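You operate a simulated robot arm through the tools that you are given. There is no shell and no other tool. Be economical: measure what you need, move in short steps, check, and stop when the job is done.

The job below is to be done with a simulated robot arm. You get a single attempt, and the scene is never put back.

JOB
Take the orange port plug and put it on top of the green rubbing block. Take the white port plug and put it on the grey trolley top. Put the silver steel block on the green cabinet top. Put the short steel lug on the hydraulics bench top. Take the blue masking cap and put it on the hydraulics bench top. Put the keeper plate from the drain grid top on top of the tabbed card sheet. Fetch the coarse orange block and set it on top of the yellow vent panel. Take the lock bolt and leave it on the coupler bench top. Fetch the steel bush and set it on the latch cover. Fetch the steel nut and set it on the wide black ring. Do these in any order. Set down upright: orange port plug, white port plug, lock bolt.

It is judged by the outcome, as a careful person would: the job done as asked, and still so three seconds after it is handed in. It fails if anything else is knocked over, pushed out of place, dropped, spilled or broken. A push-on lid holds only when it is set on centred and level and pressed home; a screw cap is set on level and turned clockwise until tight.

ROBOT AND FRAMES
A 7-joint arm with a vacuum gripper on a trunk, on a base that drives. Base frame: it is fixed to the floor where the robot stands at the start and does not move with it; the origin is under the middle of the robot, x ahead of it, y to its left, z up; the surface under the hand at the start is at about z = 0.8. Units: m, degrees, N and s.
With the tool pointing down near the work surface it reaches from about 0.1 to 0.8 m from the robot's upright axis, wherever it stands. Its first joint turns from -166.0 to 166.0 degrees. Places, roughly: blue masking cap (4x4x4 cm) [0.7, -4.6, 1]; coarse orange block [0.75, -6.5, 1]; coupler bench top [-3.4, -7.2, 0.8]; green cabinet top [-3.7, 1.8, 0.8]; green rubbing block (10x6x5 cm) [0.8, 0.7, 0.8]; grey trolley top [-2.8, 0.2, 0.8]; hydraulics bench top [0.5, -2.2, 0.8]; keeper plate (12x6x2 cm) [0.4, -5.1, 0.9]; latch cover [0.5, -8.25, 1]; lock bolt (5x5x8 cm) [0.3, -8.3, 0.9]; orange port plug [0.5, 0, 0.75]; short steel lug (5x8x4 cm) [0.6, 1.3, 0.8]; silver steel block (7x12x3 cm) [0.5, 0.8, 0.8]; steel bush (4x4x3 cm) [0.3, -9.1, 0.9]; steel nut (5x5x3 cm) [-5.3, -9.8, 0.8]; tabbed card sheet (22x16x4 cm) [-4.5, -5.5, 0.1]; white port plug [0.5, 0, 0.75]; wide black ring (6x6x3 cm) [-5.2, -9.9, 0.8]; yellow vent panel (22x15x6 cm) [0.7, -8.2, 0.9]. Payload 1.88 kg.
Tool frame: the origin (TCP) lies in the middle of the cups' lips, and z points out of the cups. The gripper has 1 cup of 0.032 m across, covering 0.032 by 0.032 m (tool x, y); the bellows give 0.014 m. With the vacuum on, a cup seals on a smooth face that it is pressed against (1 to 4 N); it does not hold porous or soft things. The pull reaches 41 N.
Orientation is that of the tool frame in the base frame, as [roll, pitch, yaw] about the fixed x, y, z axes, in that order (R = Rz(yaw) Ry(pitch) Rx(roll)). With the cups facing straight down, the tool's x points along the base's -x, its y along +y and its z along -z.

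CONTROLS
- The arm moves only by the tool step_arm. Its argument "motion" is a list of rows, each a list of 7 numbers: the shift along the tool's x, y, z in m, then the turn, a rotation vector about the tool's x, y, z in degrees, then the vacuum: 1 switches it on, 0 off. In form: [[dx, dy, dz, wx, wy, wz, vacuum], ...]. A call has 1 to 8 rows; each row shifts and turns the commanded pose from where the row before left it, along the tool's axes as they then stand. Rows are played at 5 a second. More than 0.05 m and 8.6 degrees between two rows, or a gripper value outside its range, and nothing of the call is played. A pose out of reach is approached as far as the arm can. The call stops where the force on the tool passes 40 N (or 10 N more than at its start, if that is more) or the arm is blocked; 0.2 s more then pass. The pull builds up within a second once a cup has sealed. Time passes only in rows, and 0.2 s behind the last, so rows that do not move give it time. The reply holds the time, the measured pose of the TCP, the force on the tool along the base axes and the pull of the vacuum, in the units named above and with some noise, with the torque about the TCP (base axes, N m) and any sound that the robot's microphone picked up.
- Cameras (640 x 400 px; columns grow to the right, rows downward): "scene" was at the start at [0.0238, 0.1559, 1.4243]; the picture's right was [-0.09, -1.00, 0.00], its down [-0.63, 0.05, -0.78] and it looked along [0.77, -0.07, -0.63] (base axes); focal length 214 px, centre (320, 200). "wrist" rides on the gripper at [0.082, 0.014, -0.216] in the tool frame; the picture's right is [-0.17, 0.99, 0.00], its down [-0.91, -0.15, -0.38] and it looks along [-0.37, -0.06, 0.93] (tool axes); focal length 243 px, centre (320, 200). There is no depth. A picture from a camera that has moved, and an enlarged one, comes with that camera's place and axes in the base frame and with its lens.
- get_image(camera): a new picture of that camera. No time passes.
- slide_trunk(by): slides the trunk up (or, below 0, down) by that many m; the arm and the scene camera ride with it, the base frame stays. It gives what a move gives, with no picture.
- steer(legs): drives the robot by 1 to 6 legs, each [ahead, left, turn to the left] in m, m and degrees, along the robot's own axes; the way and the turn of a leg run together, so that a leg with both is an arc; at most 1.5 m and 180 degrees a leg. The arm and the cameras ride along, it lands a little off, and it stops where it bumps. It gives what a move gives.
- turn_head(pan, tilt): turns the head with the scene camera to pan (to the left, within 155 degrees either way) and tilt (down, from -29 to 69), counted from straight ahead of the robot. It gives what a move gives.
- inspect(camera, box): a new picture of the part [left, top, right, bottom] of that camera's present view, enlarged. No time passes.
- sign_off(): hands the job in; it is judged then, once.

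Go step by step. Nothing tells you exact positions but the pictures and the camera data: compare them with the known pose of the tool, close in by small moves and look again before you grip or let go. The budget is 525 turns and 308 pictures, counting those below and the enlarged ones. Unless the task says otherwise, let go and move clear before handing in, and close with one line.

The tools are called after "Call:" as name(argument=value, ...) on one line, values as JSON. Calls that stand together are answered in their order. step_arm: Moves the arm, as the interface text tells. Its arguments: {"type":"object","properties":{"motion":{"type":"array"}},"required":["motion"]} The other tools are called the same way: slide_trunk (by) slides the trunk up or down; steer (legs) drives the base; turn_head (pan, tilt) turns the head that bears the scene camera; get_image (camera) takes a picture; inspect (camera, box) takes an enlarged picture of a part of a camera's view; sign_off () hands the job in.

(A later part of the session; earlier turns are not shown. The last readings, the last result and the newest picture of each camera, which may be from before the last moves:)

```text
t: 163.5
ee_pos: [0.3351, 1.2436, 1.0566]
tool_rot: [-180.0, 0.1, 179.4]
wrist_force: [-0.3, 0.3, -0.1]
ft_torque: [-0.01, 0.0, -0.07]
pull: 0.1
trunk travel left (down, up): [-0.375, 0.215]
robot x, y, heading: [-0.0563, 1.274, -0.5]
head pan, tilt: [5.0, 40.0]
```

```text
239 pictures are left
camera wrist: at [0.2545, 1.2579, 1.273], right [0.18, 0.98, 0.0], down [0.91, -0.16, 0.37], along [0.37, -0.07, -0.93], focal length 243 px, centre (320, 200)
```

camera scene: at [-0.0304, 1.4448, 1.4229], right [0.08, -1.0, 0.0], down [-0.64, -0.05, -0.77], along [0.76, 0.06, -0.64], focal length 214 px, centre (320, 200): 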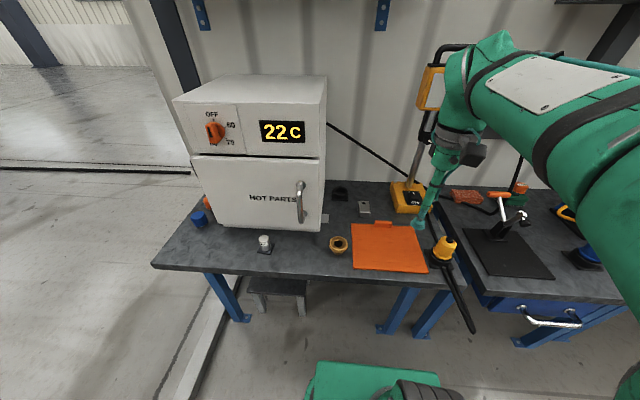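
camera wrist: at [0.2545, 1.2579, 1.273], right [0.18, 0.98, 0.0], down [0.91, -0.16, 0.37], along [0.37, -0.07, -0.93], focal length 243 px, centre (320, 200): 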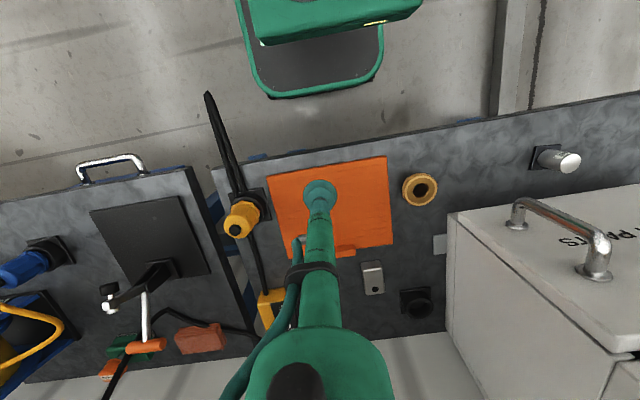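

Call:
inspect(camera="wrist", box=[320, 240, 448, 320])

Call:
inspect(camera="scene", box=[310, 170, 438, 250])

```text
5.00 times, centred on (384, 280) of wrist
camera zoom: at [0.2545, 1.2579, 1.273], right [0.18, 0.98, 0.0], down [0.91, -0.16, 0.37], along [0.37, -0.07, -0.93], focal length 1213 px, centre (0, -200)
```

zoom: 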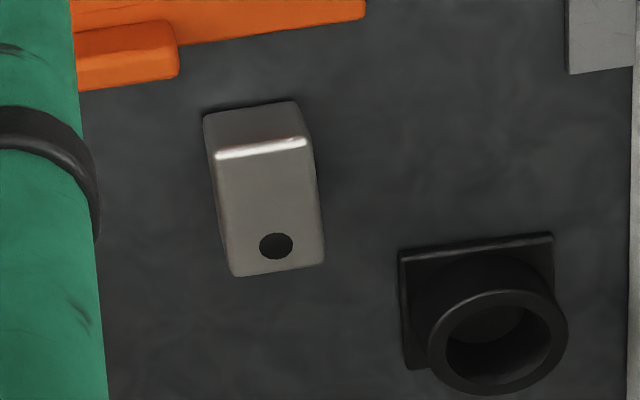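

```text
5.00 times, centred on (374, 210) of scene
camera zoom: at [-0.0304, 1.4448, 1.4229], right [0.08, -1.0, 0.0], down [-0.64, -0.05, -0.77], along [0.76, 0.06, -0.64], focal length 1072 px, centre (50, 150)
```

zoom: 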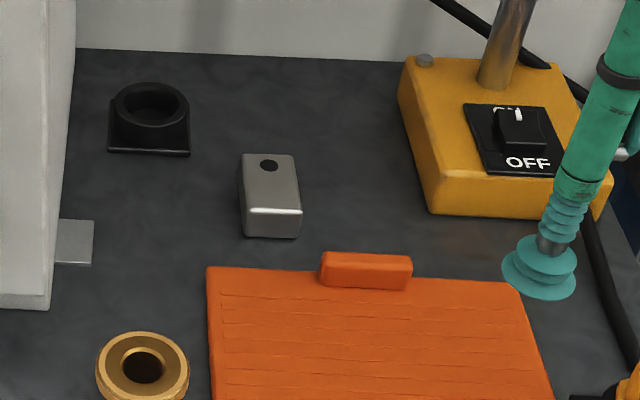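

Call:
step_arm(motion=[[-0.045, 0.012, 0, 0, 0, 0, 0], [-0.045, 0.012, 0, 0, 0, 0, 0], [-0.045, 0.012, 0, 0, 0, 0, 0], [-0.045, 0.012, 0, 0, 0, 0, 0], [-0.045, 0.012, 0, 0, 0, 0, 0], [-0.045, 0.008, 0.01, 0, 0, 0, 0], [-0.015, 0.002, 0.045, 0, 0, 0, 0], [0, 0, 0.045, 0, 0, 0, 0]])

Call:
inspect(camera="wrist", box=[240, 140, 400, 240])

Call:
get_image(camera="scene")

```text
t: 165.3
ee_pos: [0.6231, 1.3106, 0.9554]
tool_rot: [-179.9, 0.1, 179.4]
wrist_force: [-0.8, 0.2, 0.1]
ft_torque: [0.05, -0.01, -0.01]
pull: 0.1
trunk travel left (down, up): [-0.375, 0.215]
robot x, y, heading: [-0.0567, 1.2769, -0.7]
head pan, tilt: [5.0, 40.0]
```

```text
4.00 times, centred on (320, 190) of wrist
camera zoom: at [0.5415, 1.3239, 1.1713], right [0.18, 0.98, 0.0], down [0.91, -0.16, 0.38], along [0.37, -0.07, -0.93], focal length 970 px, centre (320, 240)
```

zoom: 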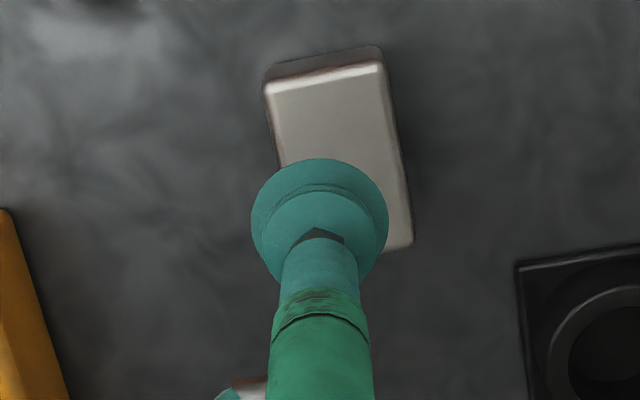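

```text
235 pictures are left
camera scene: at [-0.0303, 1.4448, 1.423], right [0.08, -1.0, 0.0], down [-0.64, -0.05, -0.77], along [0.76, 0.06, -0.64], focal length 214 px, centre (320, 200)
```

scene: 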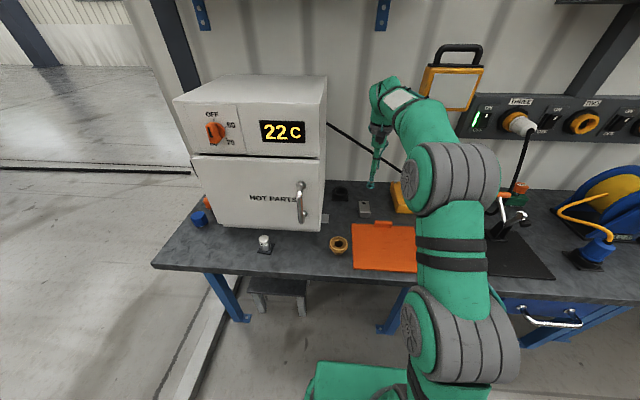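

Call:
step_arm(motion=[[-0.017, 0.003, 0.02, 0, 0, 0, 0], [0, 0, 0.04, 0, 0, 0, 0], [0, 0, 0.015, 0, 0, 0, 0], [0, 0, 0, 0, 0, 0, 0]])

Call:
inspect(camera="wrist", box=[240, 140, 400, 240])

Call:
inspect(camera="scene", box=[324, 180, 404, 230])

```text
t: 166.3
ee_pos: [0.637, 1.3126, 0.8813]
tool_rot: [179.9, 0.1, 179.3]
wrist_force: [-0.6, 0.2, 0.1]
ft_torque: [-0.01, 0.02, -0.01]
pull: 0.0
trunk travel left (down, up): [-0.375, 0.215]
robot x, y, heading: [-0.0516, 1.2742, -0.7]
head pan, tilt: [5.0, 40.0]
```

```text
4.00 times, centred on (320, 190) of wrist
camera zoom: at [0.5572, 1.3264, 1.0976], right [0.18, 0.98, 0.0], down [0.91, -0.16, 0.38], along [0.37, -0.07, -0.93], focal length 970 px, centre (320, 240)
```

zoom: 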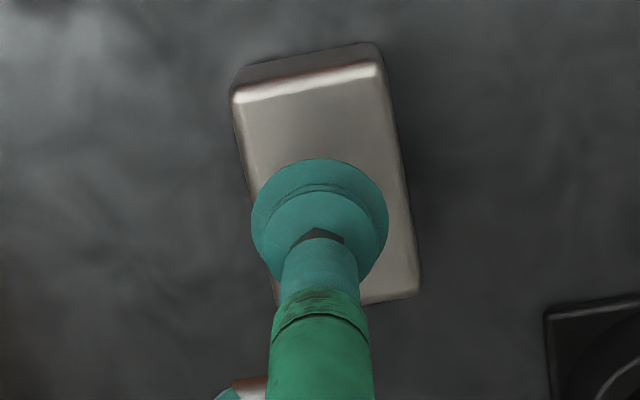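

```text
8.00 times, centred on (364, 205) of scene
camera zoom: at [-0.0303, 1.4448, 1.4229], right [0.08, -1.0, 0.0], down [-0.64, -0.05, -0.77], along [0.76, 0.06, -0.64], focal length 1716 px, centre (-32, 160)
```

zoom: 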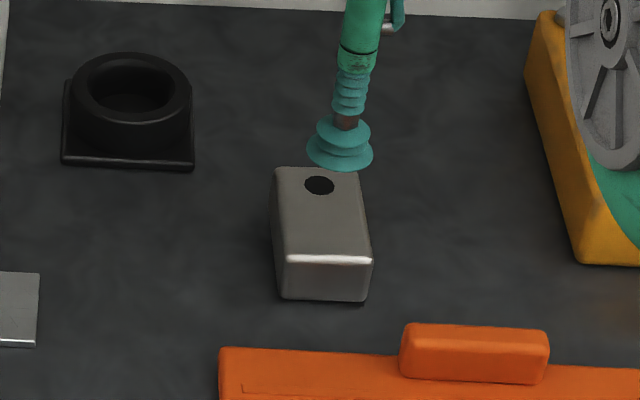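

Call:
step_arm(motion=[[-0.004, 0.002, 0.012, 0, 0, 0, 1], [0, 0, 0.008, 0, 0, 0, 1], [0, 0, 0.005, 0, 0, 0, 1], [0, 0, 0.004, 0, 0, 0, 1], [0, 0, 0, 0, 0, 0, 1]])

```text
t: 167.5
ee_pos: [0.6427, 1.3145, 0.853]
tool_rot: [179.9, 0.1, 179.4]
wrist_force: [-1.0, -0.2, -0.4]
ft_torque: [0.0, -0.01, -0.03]
pull: 0.1
trunk travel left (down, up): [-0.375, 0.215]
robot x, y, heading: [-0.0532, 1.276, -0.8]
head pan, tilt: [5.0, 40.0]
```

Call:
step_arm(motion=[[0, 0, 0.004, 0, 0, 0, 1], [0, 0, 0.004, 0, 0, 0, 1], [0, 0, 0, 0, 0, 0, 1]])

Call:
step_arm(motion=[[0, 0, 0.004, 0, 0, 0, 1], [0, 0, 0, 0, 0, 0, 1], [0, 0, 0, 0, 0, 0, 1]])

```text
t: 168.3
ee_pos: [0.6417, 1.3156, 0.8445]
tool_rot: [-180.0, 0.0, 179.3]
wrist_force: [-1.0, 0.1, 0.1]
ft_torque: [0.01, -0.01, 0.02]
pull: 0.2
trunk travel left (down, up): [-0.375, 0.215]
robot x, y, heading: [-0.057, 1.2767, -0.5]
head pan, tilt: [5.0, 40.0]
```

```text
t: 169.1
ee_pos: [0.642, 1.3168, 0.8431]
tool_rot: [180.0, -0.1, 179.5]
wrist_force: [0.5, -0.4, 0.7]
ft_torque: [0.0, 0.0, -0.01]
pull: 0.1
trunk travel left (down, up): [-0.375, 0.215]
robot x, y, heading: [-0.0525, 1.2736, -0.8]
head pan, tilt: [5.0, 40.0]
```

Call:
step_arm(motion=[[0, 0, 0.004, 0, 0, 0, 1], [0, 0, 0, 0, 0, 0, 1], [0, 0, 0, 0, 0, 0, 1]])

Call:
inspect(camera="scene", box=[324, 180, 404, 230])

```text
t: 169.9
ee_pos: [0.6412, 1.3159, 0.8378]
tool_rot: [180.0, 0.1, 179.4]
wrist_force: [-0.1, 0.0, -0.8]
ft_torque: [-0.01, 0.0, -0.01]
pull: 0.1
trunk travel left (down, up): [-0.375, 0.215]
robot x, y, heading: [-0.0569, 1.2712, -0.6]
head pan, tilt: [5.0, 40.0]
```

```text
8.00 times, centred on (364, 205) of scene
camera zoom: at [-0.0303, 1.4448, 1.4229], right [0.08, -1.0, 0.0], down [-0.64, -0.05, -0.77], along [0.76, 0.06, -0.64], focal length 1716 px, centre (-32, 160)
```

zoom: 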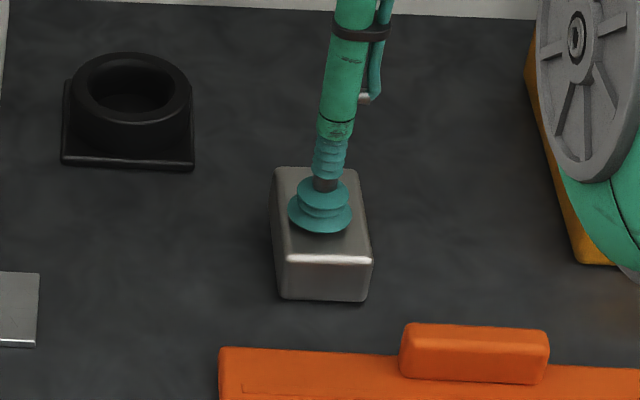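

Call:
step_arm(motion=[[0, 0, 0.003, 0, 0, 0, 1], [0, 0, 0.003, 0, 0, 0, 1], [0, 0, 0, 0, 0, 0, 1], [0, 0, 0, 0, 0, 0, 1]])

Call:
step_arm(motion=[[0, 0, 0.003, 0, 0, 0, 1], [0, 0, 0, 0, 0, 0, 1], [0, 0, 0, 0, 0, 0, 1], [0, 0, 0, 0, 0, 0, 1]])

```text
t: 170.9
ee_pos: [0.6419, 1.3157, 0.8322]
tool_rot: [-180.0, 0.2, 179.5]
wrist_force: [-1.2, 1.8, 7.3]
ft_torque: [-0.07, -0.02, -0.11]
pull: 40.0
trunk travel left (down, up): [-0.375, 0.215]
robot x, y, heading: [-0.0579, 1.2745, -0.5]
head pan, tilt: [5.0, 40.0]
```

```text
t: 171.9
ee_pos: [0.6417, 1.3157, 0.8298]
tool_rot: [-179.9, 0.2, 179.4]
wrist_force: [2.3, 3.7, 19.0]
ft_torque: [-0.04, 0.03, -0.06]
pull: 40.4
trunk travel left (down, up): [-0.375, 0.215]
robot x, y, heading: [-0.0546, 1.2742, -0.6]
head pan, tilt: [5.0, 40.0]
```

Sealed. Lift, retract and drive toward the hydraulics bench.

Call:
step_arm(motion=[[0, 0, -0.02, 0, 0, 0, 1], [0, 0, -0.045, 0, 0, 0, 1], [0, 0, -0.045, 0, 0, 0, 1], [0.02, 0, -0.04, 0, 0, 0, 1], [0.04, 0, -0.03, 0, 0, 0, 1], [0.045, 0, -0.02, 0, 0, 0, 1], [0.045, 0, -0.02, 0, 0, 0, 1], [0.045, 0, -0.02, 0, 0, 0, 1]])

Call:
step_arm(motion=[[0.045, 0, 0, 0, 0, 0, 1], [0.045, 0, 0, 0, 0, 0, 1], [0.02, 0, 0, 0, 0, 0, 1]])

Call:
steer(legs=[[-1.0, 0, 0], [0, -1.4, 0], [0, -1.4, 0], [0, -0.6, 0]])

Call:
turn_head(pan=0, tilt=25)

Call:
get_image(camera="scene")

```text
t: 173.7
ee_pos: [0.4445, 1.3179, 1.0703]
tool_rot: [179.9, 0.1, 179.4]
wrist_force: [0.4, 1.3, -4.2]
ft_torque: [0.04, 0.08, -0.01]
pull: 41.4
trunk travel left (down, up): [-0.375, 0.215]
robot x, y, heading: [-0.0523, 1.2733, -0.5]
head pan, tilt: [5.0, 40.0]
```

```text
t: 174.5
ee_pos: [0.3358, 1.3188, 1.0691]
tool_rot: [-179.9, 0.0, 179.4]
wrist_force: [0.1, 1.3, -3.4]
ft_torque: [0.06, 0.05, -0.01]
pull: 40.6
trunk travel left (down, up): [-0.375, 0.215]
robot x, y, heading: [-0.0539, 1.2754, -0.5]
head pan, tilt: [5.0, 40.0]
```

```text
t: 195.8
ee_pos: [-0.7196, -2.0732, 1.0679]
tool_rot: [179.9, 0.0, 178.9]
wrist_force: [-0.8, 0.7, -2.9]
ft_torque: [-0.01, 0.06, 0.04]
pull: 40.5
trunk travel left (down, up): [-0.375, 0.215]
robot x, y, heading: [-1.114, -2.1117, -1.4]
head pan, tilt: [5.0, 40.0]
```

```text
t: 196.6
ee_pos: [-0.7199, -2.0727, 1.0683]
tool_rot: [180.0, 0.0, 178.8]
wrist_force: [-0.7, 0.8, -3.1]
ft_torque: [0.0, 0.03, 0.0]
pull: 40.9
trunk travel left (down, up): [-0.375, 0.215]
robot x, y, heading: [-1.1127, -2.1124, -1.2]
head pan, tilt: [0.0, 25.0]
```

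```text
231 pictures are left
camera scene: at [-1.0787, -1.9509, 1.4462], right [-0.02, -1.0, 0.0], down [-0.42, 0.01, -0.91], along [0.91, -0.02, -0.42], focal length 214 px, centre (320, 200)
```

scene: 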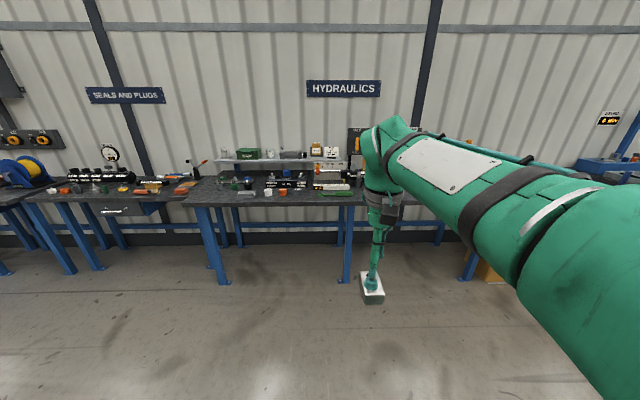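

Call:
steer(legs=[[1.03, 0.1, 1.2]])

Call:
turn_head(pan=5, tilt=38)

Call:
get_image(camera="scene")

Call:
get_image(camera="wrist")

```text
t: 201.9
ee_pos: [0.3099, -1.9691, 1.0694]
tool_rot: [-180.0, -0.1, -179.8]
wrist_force: [-0.3, 0.2, -2.8]
ft_torque: [0.02, 0.01, 0.0]
pull: 40.9
trunk travel left (down, up): [-0.375, 0.215]
robot x, y, heading: [-0.0789, -2.0191, 0.5]
head pan, tilt: [0.0, 25.0]
```

```text
t: 202.7
ee_pos: [0.3112, -1.9711, 1.0691]
tool_rot: [-179.9, 0.0, -179.8]
wrist_force: [0.2, -0.7, -2.9]
ft_torque: [0.03, 0.04, -0.01]
pull: 40.7
trunk travel left (down, up): [-0.375, 0.215]
robot x, y, heading: [-0.0779, -2.0229, 0.4]
head pan, tilt: [5.0, 38.0]
```

```text
230 pictures are left
camera scene: at [-0.0571, -1.8507, 1.426], right [0.09, -1.0, 0.0], down [-0.61, -0.06, -0.79], along [0.79, 0.07, -0.62], focal length 214 px, centre (320, 200)
```

scene: 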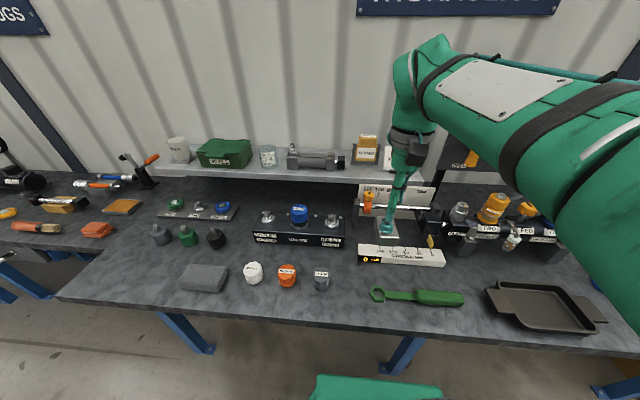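

```text
229 pictures are left
camera wrist: at [0.2305, -1.9584, 1.2846], right [0.16, 0.99, 0.0], down [0.92, -0.15, 0.37], along [0.37, -0.06, -0.93], focal length 243 px, centre (320, 200)
```

wrist: 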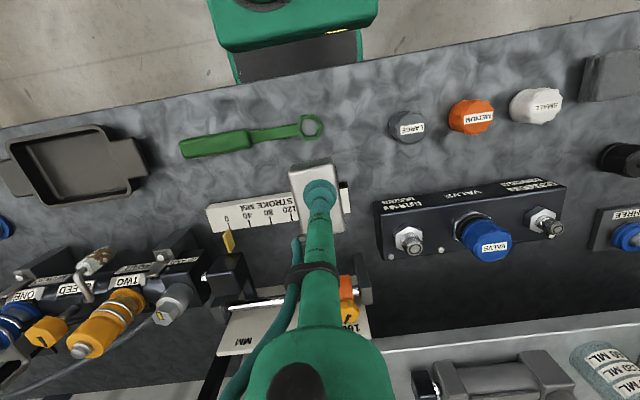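

Free gap on the bench between the green spanner's ring and the grey plug. I'll carry the lug there, about (0.31, -1.90).

Call:
step_arm(motion=[[0.005, 0.034, 0, 0, 0, 0, 1], [0, 0.034, 0, 0, 0, 0, 1], [0, 0, 0.045, 0, 0, 0, 1], [0, 0, 0.045, 0, 0, 0, 1], [0, 0, 0.045, 0, 0, 0, 1], [0, 0, 0, 0, 0, 0, 1]])

Call:
get_image(camera="wrist")

Call:
inspect(camera="scene", box=[230, 220, 470, 370])

```text
t: 204.1
ee_pos: [0.3028, -1.9024, 0.9335]
tool_rot: [180.0, 0.0, -179.9]
wrist_force: [0.9, -0.3, -3.4]
ft_torque: [0.01, 0.0, 0.0]
pull: 41.1
trunk travel left (down, up): [-0.375, 0.215]
robot x, y, heading: [-0.081, -2.0264, -0.0]
head pan, tilt: [5.0, 38.0]
```

```text
228 pictures are left
camera wrist: at [0.2224, -1.8902, 1.1489], right [0.16, 0.99, 0.0], down [0.91, -0.15, 0.38], along [0.37, -0.06, -0.93], focal length 243 px, centre (320, 200)
```

wrist: 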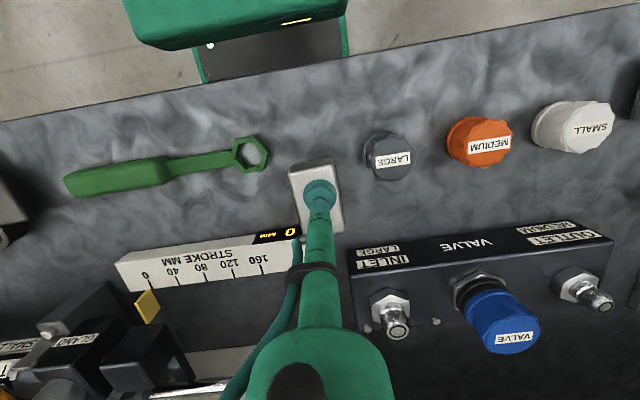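

```text
2.67 times, centred on (350, 295) of scene
camera zoom: at [-0.057, -1.8506, 1.4259], right [0.09, -1.0, 0.0], down [-0.61, -0.06, -0.79], along [0.78, 0.07, -0.62], focal length 572 px, centre (240, -53)
```

zoom: 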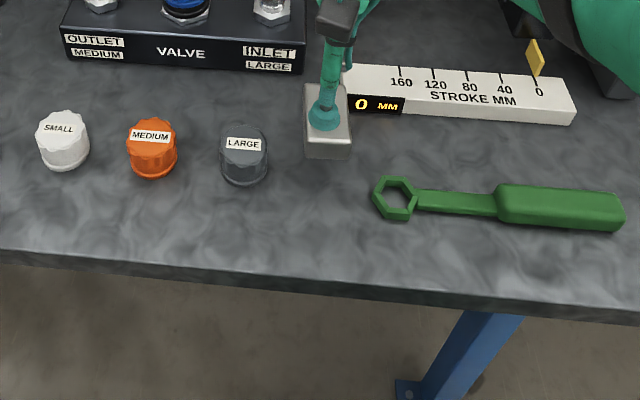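

Call:
step_arm(motion=[[0, 0, 0.035, 0, 0, 0, 1], [0, 0, 0.025, 0, 0, 0, 1], [0, 0, 0.01, 0, 0, 0, 1], [0, 0, 0, 0, 0, 0, 1]])

Call:
inspect(camera="scene", box=[290, 240, 410, 315])

```text
t: 205.1
ee_pos: [0.3068, -1.9029, 0.866]
tool_rot: [179.7, 0.8, -179.8]
wrist_force: [-2.8, 0.4, 13.9]
ft_torque: [-0.18, 0.07, -0.17]
pull: 41.0
trunk travel left (down, up): [-0.375, 0.215]
robot x, y, heading: [-0.0805, -2.022, 0.4]
head pan, tilt: [5.0, 38.0]
stopped in row 4: the force on the tool passed its limit at 42 N (the readings are from after the stop); the commanded pose is now the measured one
```

```text
5.33 times, centred on (350, 278) of scene
camera zoom: at [-0.0584, -1.8509, 1.4256], right [0.09, -1.0, 0.0], down [-0.61, -0.06, -0.79], along [0.79, 0.07, -0.62], focal length 1144 px, centre (160, -213)
```

zoom: 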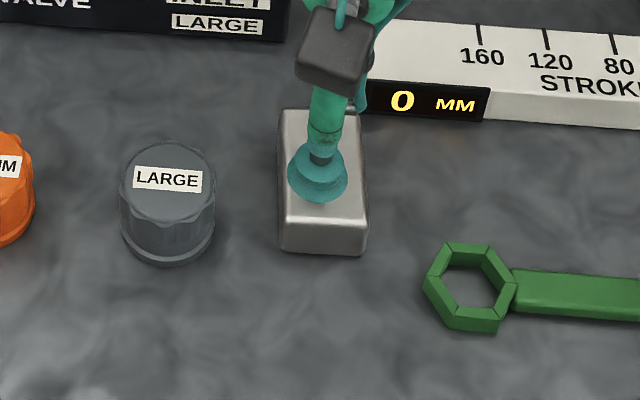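

It touched down earlier than expected, sitting flat. Ease up, release and lift.

Call:
step_arm(motion=[[0, 0, -0.003, 0, 0, 0, 1], [0, 0, 0, 0, 0, 0, 0], [0, 0, 0, 0, 0, 0, 0], [0, 0, 0, 0, 0, 0, 0], [0, 0, -0.005, 0, 0, 0, 0], [0, 0, -0.04, 0, 0, 0, 0], [0, 0, -0.045, 0, 0, 0, 0], [0, 0, -0.045, 0, 0, 0, 0]])

Call:
step_arm(motion=[[0, 0, -0.045, 0, 0, 0, 0], [0, 0, -0.02, 0, 0, 0, 0]])

Call:
get_image(camera="wrist")

Call:
get_image(camera="scene")

```text
t: 206.8
ee_pos: [0.3062, -1.9034, 1.0052]
tool_rot: [179.8, 0.4, -179.8]
wrist_force: [0.6, -0.3, 0.7]
ft_torque: [0.01, 0.02, -0.03]
pull: 0.0
trunk travel left (down, up): [-0.375, 0.215]
robot x, y, heading: [-0.0797, -2.0218, 0.4]
head pan, tilt: [5.0, 38.0]
```

```text
t: 207.4
ee_pos: [0.3065, -1.9037, 1.0707]
tool_rot: [179.9, 0.5, -179.8]
wrist_force: [0.0, 0.3, -0.5]
ft_torque: [0.0, -0.01, 0.01]
pull: 0.0
trunk travel left (down, up): [-0.375, 0.215]
robot x, y, heading: [-0.078, -2.0195, 0.3]
head pan, tilt: [5.0, 38.0]
```

```text
225 pictures are left
camera wrist: at [0.2239, -1.8916, 1.2857], right [0.16, 0.99, 0.01], down [0.91, -0.15, 0.38], along [0.38, -0.06, -0.92], focal length 243 px, centre (320, 200)
```

wrist: 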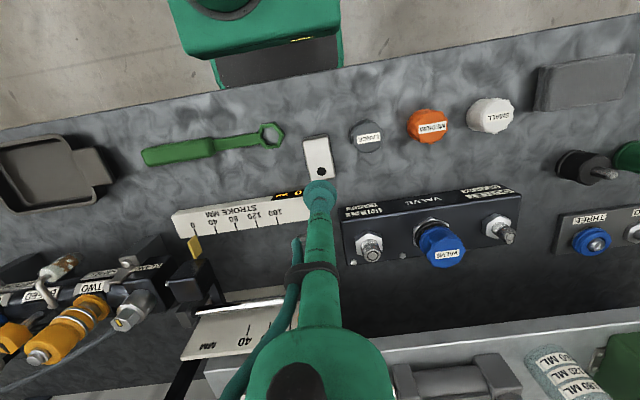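

```text
224 pictures are left
camera scene: at [-0.0573, -1.8506, 1.4259], right [0.09, -1.0, 0.0], down [-0.61, -0.06, -0.79], along [0.78, 0.07, -0.62], focal length 214 px, centre (320, 200)
```

scene: 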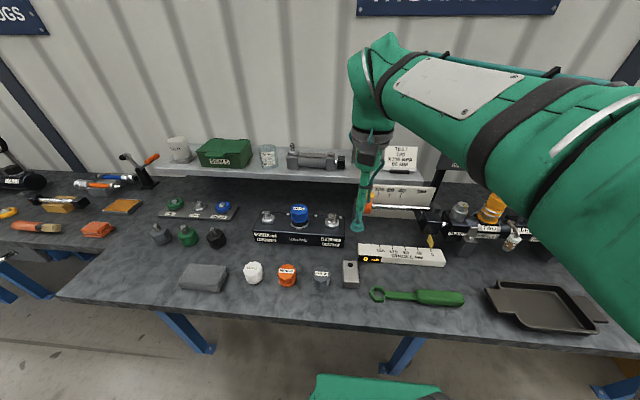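

Lug placed. There's a green trolley somewhere around (-0.8, -3.9), so I'll look before driving on.

Call:
steer(legs=[[-0.8, 0, 0]])

Call:
turn_head(pan=-85, tilt=20)

Call:
get_image(camera="scene")

```text
t: 211.7
ee_pos: [-0.4945, -1.9074, 1.0699]
tool_rot: [179.7, 0.5, -179.5]
wrist_force: [0.6, 0.0, -0.7]
ft_torque: [0.03, 0.03, -0.01]
pull: 0.0
trunk travel left (down, up): [-0.375, 0.215]
robot x, y, heading: [-0.8823, -2.0268, 0.7]
head pan, tilt: [5.0, 38.0]
```

```text
t: 213.4
ee_pos: [-0.4966, -1.9081, 1.0701]
tool_rot: [179.9, 0.5, -179.5]
wrist_force: [-0.4, -0.6, -0.4]
ft_torque: [-0.01, -0.02, -0.01]
pull: 0.0
trunk travel left (down, up): [-0.375, 0.215]
robot x, y, heading: [-0.8815, -2.0306, 0.7]
head pan, tilt: [-85.0, 20.0]
```

```text
223 pictures are left
camera scene: at [-0.9357, -1.9581, 1.4543], right [-1.0, -0.1, 0.0], down [-0.03, 0.34, -0.94], along [0.09, -0.94, -0.34], focal length 214 px, centre (320, 200)
```

scene: 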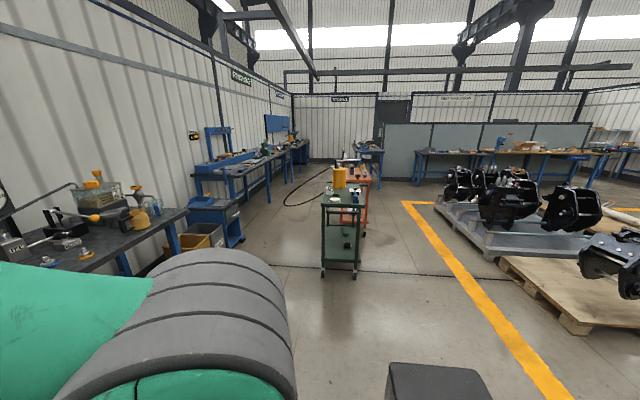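

Call:
step_arm(motion=[[0.04, -0.02, -0.02, 0, 0.5, 0, 0], [0.04, -0.03, 0, 0, 0, 0, 0], [0, -0.045, 0, 0, 0, 0, 0]])

Call:
steer(legs=[[0.58, 0, -0.7], [0, -1.2, 0]])

Call:
turn_head(pan=-60, tilt=30)

Call:
get_image(camera="scene")

```text
t: 214.2
ee_pos: [-0.5737, -2.0041, 1.0881]
tool_rot: [179.8, 0.0, -179.4]
wrist_force: [-0.5, -0.6, -0.3]
ft_torque: [-0.03, -0.03, -0.01]
pull: 0.0
trunk travel left (down, up): [-0.375, 0.215]
robot x, y, heading: [-0.8804, -2.03, 0.7]
head pan, tilt: [-85.0, 20.0]
```

```text
t: 223.1
ee_pos: [0.0118, -3.1972, 1.0873]
tool_rot: [179.7, 0.0, -179.0]
wrist_force: [-0.7, 0.8, -0.7]
ft_torque: [0.0, -0.02, 0.0]
pull: 0.0
trunk travel left (down, up): [-0.375, 0.215]
robot x, y, heading: [-0.2959, -3.2218, 1.2]
head pan, tilt: [-85.0, 20.0]
```

```text
t: 224.0
ee_pos: [0.0107, -3.1973, 1.087]
tool_rot: [179.7, -0.1, -178.9]
wrist_force: [0.2, -0.1, -0.7]
ft_torque: [-0.03, -0.03, 0.0]
pull: 0.1
trunk travel left (down, up): [-0.375, 0.215]
robot x, y, heading: [-0.2964, -3.2214, 0.9]
head pan, tilt: [-60.0, 30.0]
```

```text
222 pictures are left
camera scene: at [-0.314, -3.1394, 1.4383], right [-0.86, -0.52, 0.0], down [-0.26, 0.43, -0.87], along [0.45, -0.74, -0.5], focal length 214 px, centre (320, 200)
```

scene: 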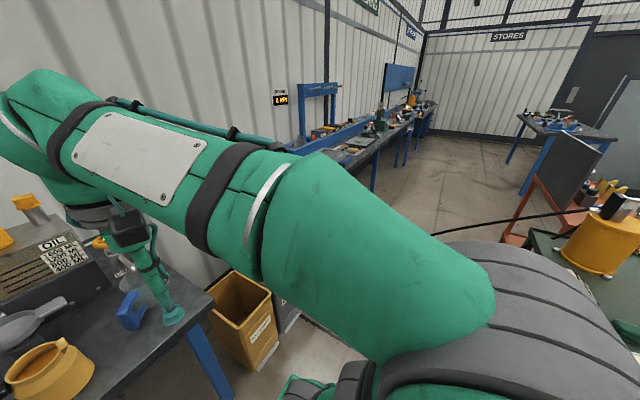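

Call:
turn_head(pan=-100, tilt=30)

Call:
get_image(camera="scene")

Call:
turn_head(pan=-75, tilt=12)

Call:
get_image(camera="scene")

```text
t: 225.1
ee_pos: [0.0121, -3.1976, 1.0873]
tool_rot: [179.8, 0.0, -179.0]
wrist_force: [-0.2, -0.4, 0.1]
ft_torque: [0.01, 0.01, 0.0]
pull: 0.2
trunk travel left (down, up): [-0.375, 0.215]
robot x, y, heading: [-0.2925, -3.2239, 1.3]
head pan, tilt: [-100.0, 30.0]
```

```text
221 pictures are left
camera scene: at [-0.3746, -3.1512, 1.4383], right [-0.99, 0.15, 0.0], down [0.08, 0.49, -0.87], along [-0.13, -0.86, -0.5], focal length 214 px, centre (320, 200)
```

scene: 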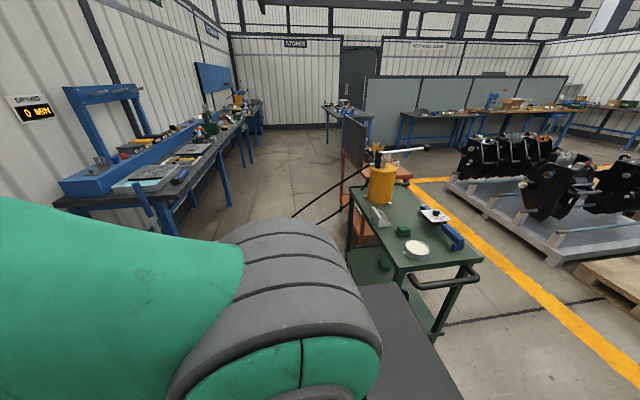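

```text
t: 226.0
ee_pos: [0.012, -3.1975, 1.0867]
tool_rot: [179.7, 0.0, -178.9]
wrist_force: [0.0, 0.6, -0.4]
ft_torque: [0.0, -0.01, 0.01]
pull: 0.0
trunk travel left (down, up): [-0.375, 0.215]
robot x, y, heading: [-0.3015, -3.2231, 1.2]
head pan, tilt: [-75.0, 12.0]
```

```text
220 pictures are left
camera scene: at [-0.3349, -3.1515, 1.4673], right [-0.96, -0.28, 0.0], down [-0.06, 0.2, -0.98], along [0.27, -0.94, -0.21], focal length 214 px, centre (320, 200)
```

scene: 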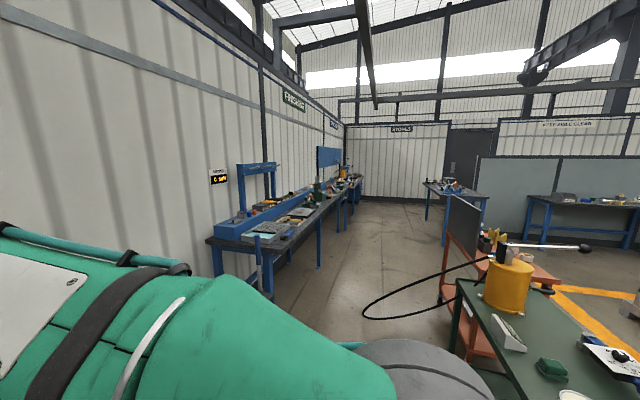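

Call:
steer(legs=[[0.05, -0.95, -1.2]])

Call:
turn_head(pan=-110, tilt=45)

Call:
get_image(camera="scene")

Call:
turn_head(pan=0, tilt=35)

Call:
get_image(camera="scene")

Call:
get_image(camera="wrist")

```text
t: 231.1
ee_pos: [0.0789, -4.176, 1.0874]
tool_rot: [179.7, 0.0, -179.2]
wrist_force: [0.0, -0.3, 0.2]
ft_torque: [-0.01, 0.01, 0.01]
pull: 0.1
trunk travel left (down, up): [-0.375, 0.215]
robot x, y, heading: [-0.226, -4.2032, 1.0]
head pan, tilt: [-75.0, 12.0]
```

```text
t: 232.1
ee_pos: [0.0794, -4.1758, 1.0871]
tool_rot: [179.7, -0.1, -179.2]
wrist_force: [-0.4, 0.0, 0.0]
ft_torque: [0.04, 0.02, -0.02]
pull: 0.0
trunk travel left (down, up): [-0.375, 0.215]
robot x, y, heading: [-0.2283, -4.2048, 0.9]
head pan, tilt: [-110.0, 45.0]
```

```text
219 pictures are left
camera scene: at [-0.3196, -4.1167, 1.4157], right [-0.95, 0.33, 0.0], down [0.23, 0.67, -0.71], along [-0.23, -0.67, -0.71], focal length 214 px, centre (320, 200)
```

scene: 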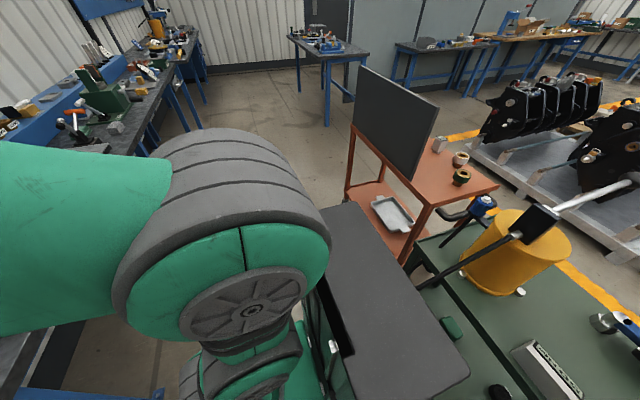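

```text
t: 234.0
ee_pos: [0.08, -4.1767, 1.0869]
tool_rot: [179.7, 0.1, -179.2]
wrist_force: [-0.5, -1.0, -0.7]
ft_torque: [-0.02, -0.01, 0.01]
pull: 0.0
trunk travel left (down, up): [-0.375, 0.215]
robot x, y, heading: [-0.2282, -4.2056, 1.0]
head pan, tilt: [0.0, 35.0]
```

```text
218 pictures are left
camera scene: at [-0.205, -4.0384, 1.4305], right [0.02, -1.0, 0.0], down [-0.57, -0.01, -0.82], along [0.82, 0.01, -0.57], focal length 214 px, centre (320, 200)
```

scene: 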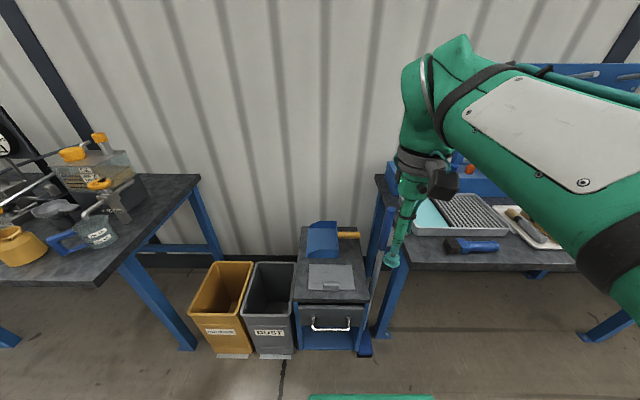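

```text
217 pictures are left
camera wrist: at [-0.0015, -4.1651, 1.3037], right [0.15, 0.99, 0.0], down [0.92, -0.14, 0.37], along [0.37, -0.05, -0.93], focal length 243 px, centre (320, 200)
```

wrist: 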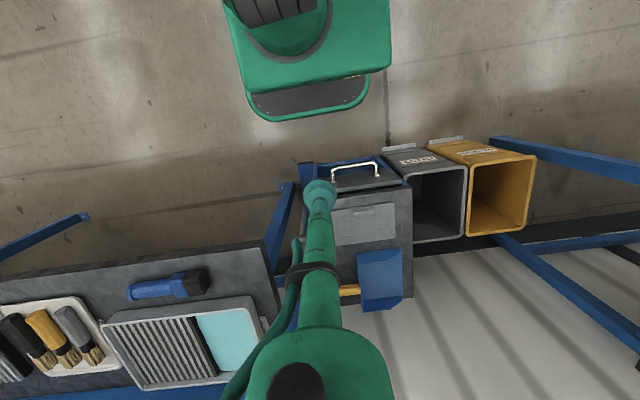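

Call:
inspect(camera="wrist", box=[0, 0, 320, 200])

```text
2.00 times, centred on (160, 100) of wrist
camera zoom: at [-0.0015, -4.1651, 1.3037], right [0.15, 0.99, 0.0], down [0.92, -0.14, 0.37], along [0.37, -0.05, -0.93], focal length 485 px, centre (640, 400)
```

zoom: 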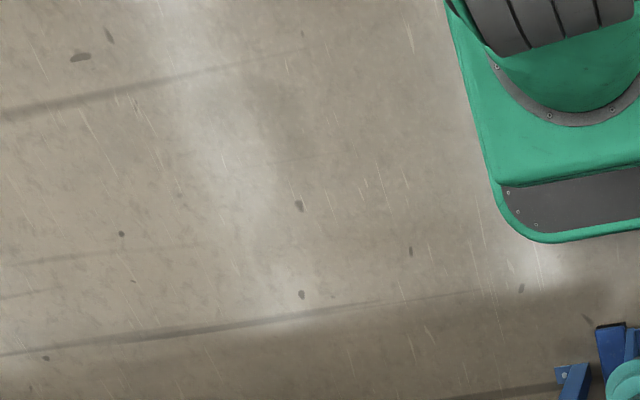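

Call:
steer(legs=[[0, -0.4, -1], [0.14, 0, 0]])

Call:
turn_head(pan=15, tilt=30)

Call:
get_image(camera="scene")

Call:
get_image(camera="wrist")

```text
t: 237.4
ee_pos: [0.2227, -4.5866, 1.0873]
tool_rot: [179.6, 0.0, 179.8]
wrist_force: [0.6, 0.6, 0.0]
ft_torque: [0.0, 0.0, 0.0]
pull: 0.1
trunk travel left (down, up): [-0.375, 0.215]
robot x, y, heading: [-0.0843, -4.6037, -0.5]
head pan, tilt: [0.0, 35.0]
```

```text
t: 238.2
ee_pos: [0.2212, -4.5867, 1.0874]
tool_rot: [179.7, 0.1, 179.6]
wrist_force: [0.1, -0.6, 0.0]
ft_torque: [0.01, -0.01, 0.0]
pull: 0.0
trunk travel left (down, up): [-0.375, 0.215]
robot x, y, heading: [-0.0867, -4.6048, -0.5]
head pan, tilt: [15.0, 30.0]
```

```text
215 pictures are left
camera scene: at [-0.0602, -4.4203, 1.4383], right [0.26, -0.97, 0.0], down [-0.48, -0.13, -0.87], along [0.84, 0.22, -0.5], focal length 214 px, centre (320, 200)
```

scene: 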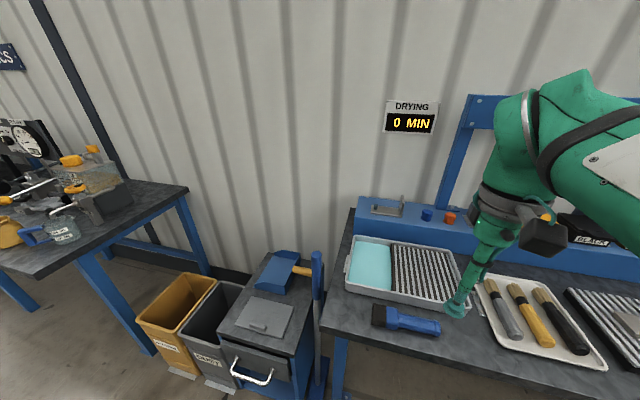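

```text
214 pictures are left
camera wrist: at [0.1415, -4.5742, 1.3036], right [0.17, 0.99, 0.0], down [0.91, -0.16, 0.37], along [0.37, -0.06, -0.93], focal length 243 px, centre (320, 200)
```

wrist: 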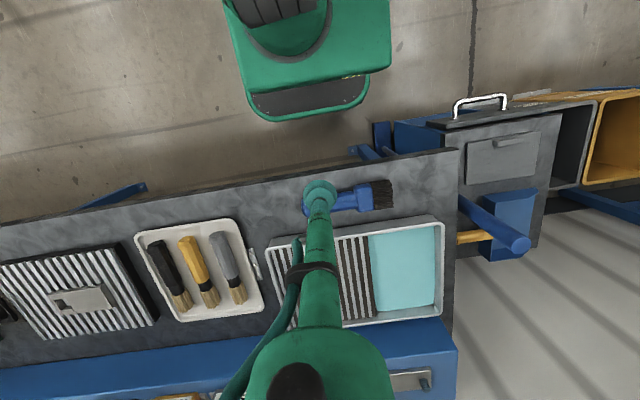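

Call:
inspect(camera="scene", box=[350, 80, 510, 180])

Call:
inspect(camera="scene", box=[350, 170, 510, 270])

```text
4.00 times, centred on (430, 130) of scene
camera zoom: at [-0.0602, -4.4203, 1.4383], right [0.26, -0.97, 0.0], down [-0.48, -0.13, -0.87], along [0.84, 0.22, -0.5], focal length 858 px, centre (-120, 480)
```

zoom: 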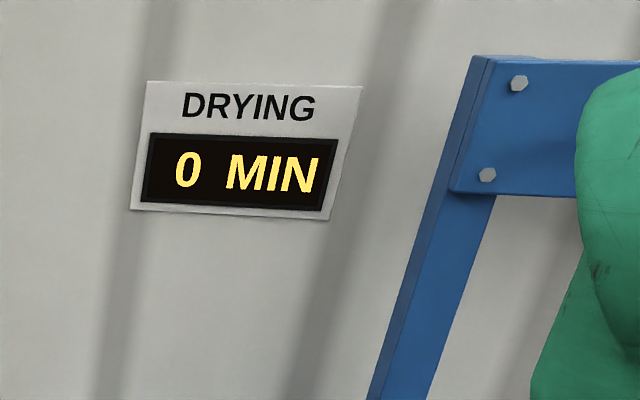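

```text
4.00 times, centred on (430, 220) of scene
camera zoom: at [-0.0602, -4.4203, 1.4383], right [0.26, -0.97, 0.0], down [-0.48, -0.13, -0.87], along [0.84, 0.22, -0.5], focal length 858 px, centre (-120, 120)
```

zoom: 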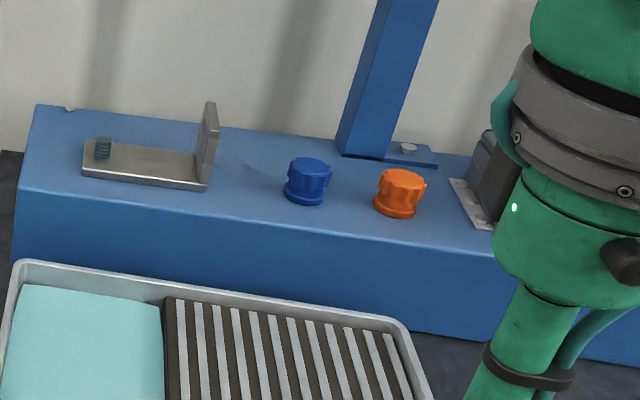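

Call:
slide_trunk(by=0.2)

Call:
step_arm(motion=[[-0.045, 0, 0, 0, 0, 0, 0], [-0.045, 0, 0, 0, 0, 0, 0], [-0.045, 0, 0, 0, 0, 0, 0], [-0.045, 0, 0, 0, 0, 0, 0], [-0.045, 0, 0, 0, 0, 0, 0]])

Call:
get_image(camera="wrist")

Call:
get_image(camera="scene")

```text
t: 240.4
ee_pos: [0.2224, -4.5855, 1.2881]
tool_rot: [179.7, 0.1, 179.7]
wrist_force: [0.3, -0.1, -0.2]
ft_torque: [-0.02, 0.0, -0.03]
pull: 0.0
trunk travel left (down, up): [-0.575, 0.015]
robot x, y, heading: [-0.0906, -4.6072, -0.2]
head pan, tilt: [15.0, 30.0]
```

```text
t: 241.6
ee_pos: [0.4479, -4.5858, 1.2871]
tool_rot: [179.8, -0.1, 179.7]
wrist_force: [-0.1, -0.7, -0.2]
ft_torque: [0.01, 0.04, 0.0]
pull: 0.1
trunk travel left (down, up): [-0.575, 0.015]
robot x, y, heading: [-0.0854, -4.6046, -0.3]
head pan, tilt: [15.0, 30.0]
```

```text
211 pictures are left
camera wrist: at [0.3677, -4.5725, 1.5036], right [0.17, 0.99, 0.0], down [0.91, -0.16, 0.37], along [0.37, -0.06, -0.93], focal length 243 px, centre (320, 200)
```

wrist: 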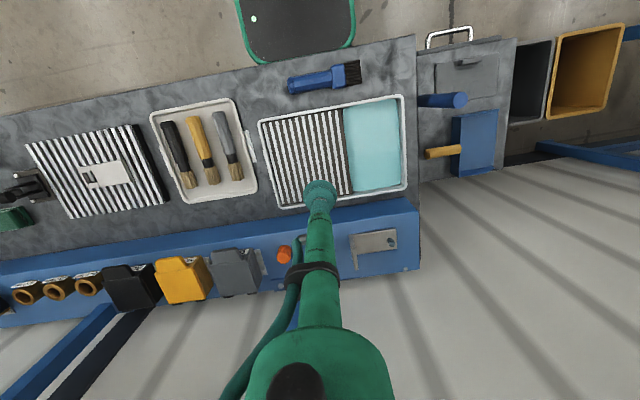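

```text
210 pictures are left
camera scene: at [-0.0594, -4.4203, 1.6382], right [0.26, -0.97, 0.0], down [-0.48, -0.13, -0.87], along [0.84, 0.22, -0.5], focal length 214 px, centre (320, 200)
```

scene: 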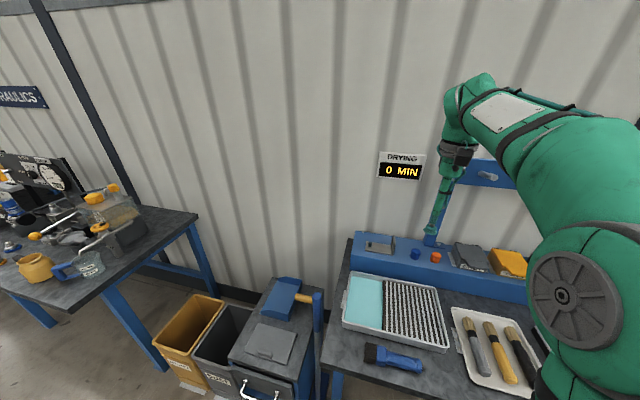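

Call:
steer(legs=[[0.055, 0, 0]])

Call:
step_arm(motion=[[-0.04, -0.01, 0.02, 4, -5, 0, 0], [-0.04, -0.02, 0.02, 0, 0, 0, 0], [-0.03, -0.02, 0.03, 0, 0, 0, 0], [-0.03, 0, 0.04, 0, 0, 0, 0]])

Call:
get_image(camera="wrist")

Call:
get_image(camera="scene")

```text
t: 242.5
ee_pos: [0.5025, -4.5846, 1.2873]
tool_rot: [179.6, -0.1, 179.7]
wrist_force: [-1.0, 0.3, -0.1]
ft_torque: [-0.03, 0.0, 0.03]
pull: 0.0
trunk travel left (down, up): [-0.575, 0.015]
robot x, y, heading: [-0.0333, -4.607, -0.3]
head pan, tilt: [15.0, 30.0]
```

```text
t: 243.5
ee_pos: [0.6506, -4.6409, 1.1896]
tool_rot: [-176.3, 4.8, 179.8]
wrist_force: [0.0, -0.5, 0.1]
ft_torque: [0.03, 0.0, -0.02]
pull: 0.1
trunk travel left (down, up): [-0.575, 0.015]
robot x, y, heading: [-0.0353, -4.6078, -0.0]
head pan, tilt: [15.0, 30.0]
```

```text
209 pictures are left
camera wrist: at [0.5513, -4.613, 1.397], right [0.17, 0.98, -0.05], down [0.88, -0.13, 0.46], along [0.45, -0.12, -0.89], focal length 243 px, centre (320, 200)
```

wrist: 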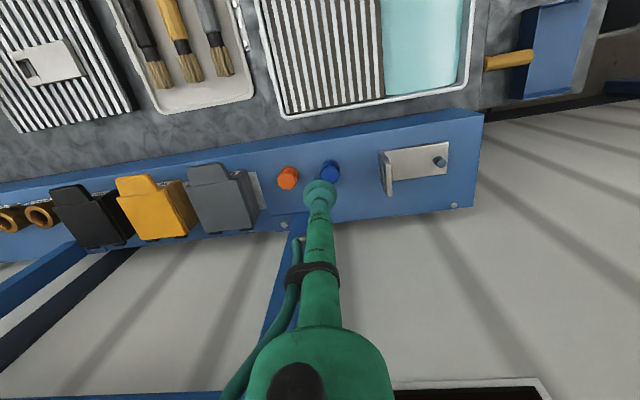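

```text
208 pictures are left
camera scene: at [-0.0042, -4.4206, 1.6383], right [0.26, -0.97, 0.0], down [-0.48, -0.13, -0.87], along [0.84, 0.22, -0.5], focal length 214 px, centre (320, 200)
```

scene: 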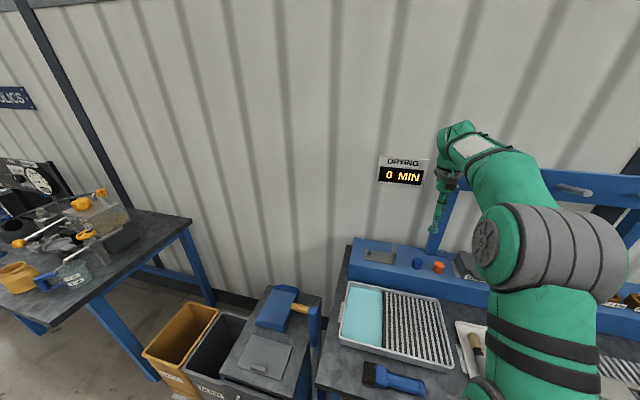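

Call:
step_arm(motion=[[-0.016, 0.006, 0.02, 0, 0, 0, 0], [-0.016, 0.006, 0.02, 0, 0, 0, 0], [0, 0, 0.04, 0, 0, 0, 0], [0, 0, 0.04, 0, 0, 0, 0], [0, 0, 0.038, 0, 0, 0, 0], [0, 0, 0, 0, 0, 0, 0]])

Call:
inspect(camera="wrist", box=[240, 140, 400, 240])

Call:
inspect(camera="scene", box=[360, 120, 520, 220])

Call:
inspect(camera="scene", box=[376, 230, 456, 280])

```text
t: 244.9
ee_pos: [0.6933, -4.641, 1.0346]
tool_rot: [-176.3, 4.9, 180.0]
wrist_force: [-1.0, -0.4, 0.9]
ft_torque: [0.02, 0.01, 0.03]
pull: 0.0
trunk travel left (down, up): [-0.575, 0.015]
robot x, y, heading: [-0.0293, -4.6053, -0.2]
head pan, tilt: [15.0, 30.0]
```

```text
4.00 times, centred on (320, 190) of wrist
camera zoom: at [0.5958, -4.614, 1.2416], right [0.17, 0.98, -0.05], down [0.88, -0.13, 0.46], along [0.45, -0.12, -0.89], focal length 970 px, centre (320, 240)
```

zoom: 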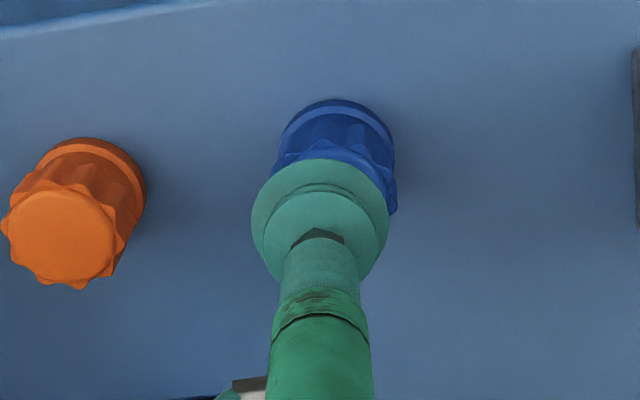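

```text
4.00 times, centred on (440, 170) of scene
camera zoom: at [-0.0044, -4.4204, 1.6383], right [0.26, -0.97, 0.0], down [-0.48, -0.13, -0.87], along [0.84, 0.22, -0.5], focal length 858 px, centre (-160, 320)
```

zoom: 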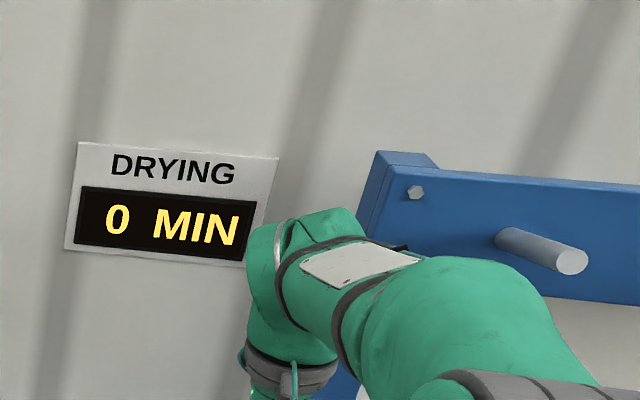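

```text
8.00 times, centred on (416, 255) of scene
camera zoom: at [-0.0044, -4.4204, 1.6383], right [0.26, -0.97, 0.0], down [-0.48, -0.13, -0.87], along [0.84, 0.22, -0.5], focal length 1716 px, centre (-448, -240)
```

zoom: 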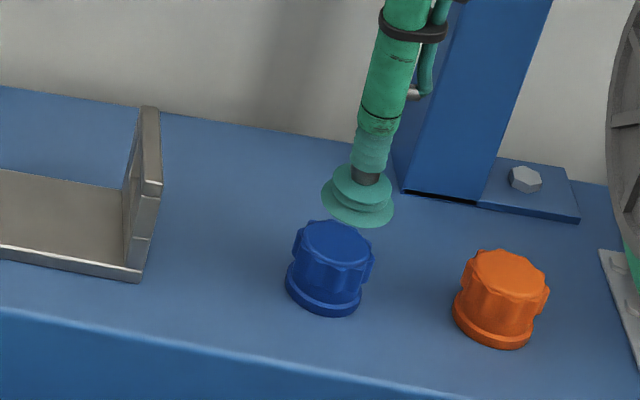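

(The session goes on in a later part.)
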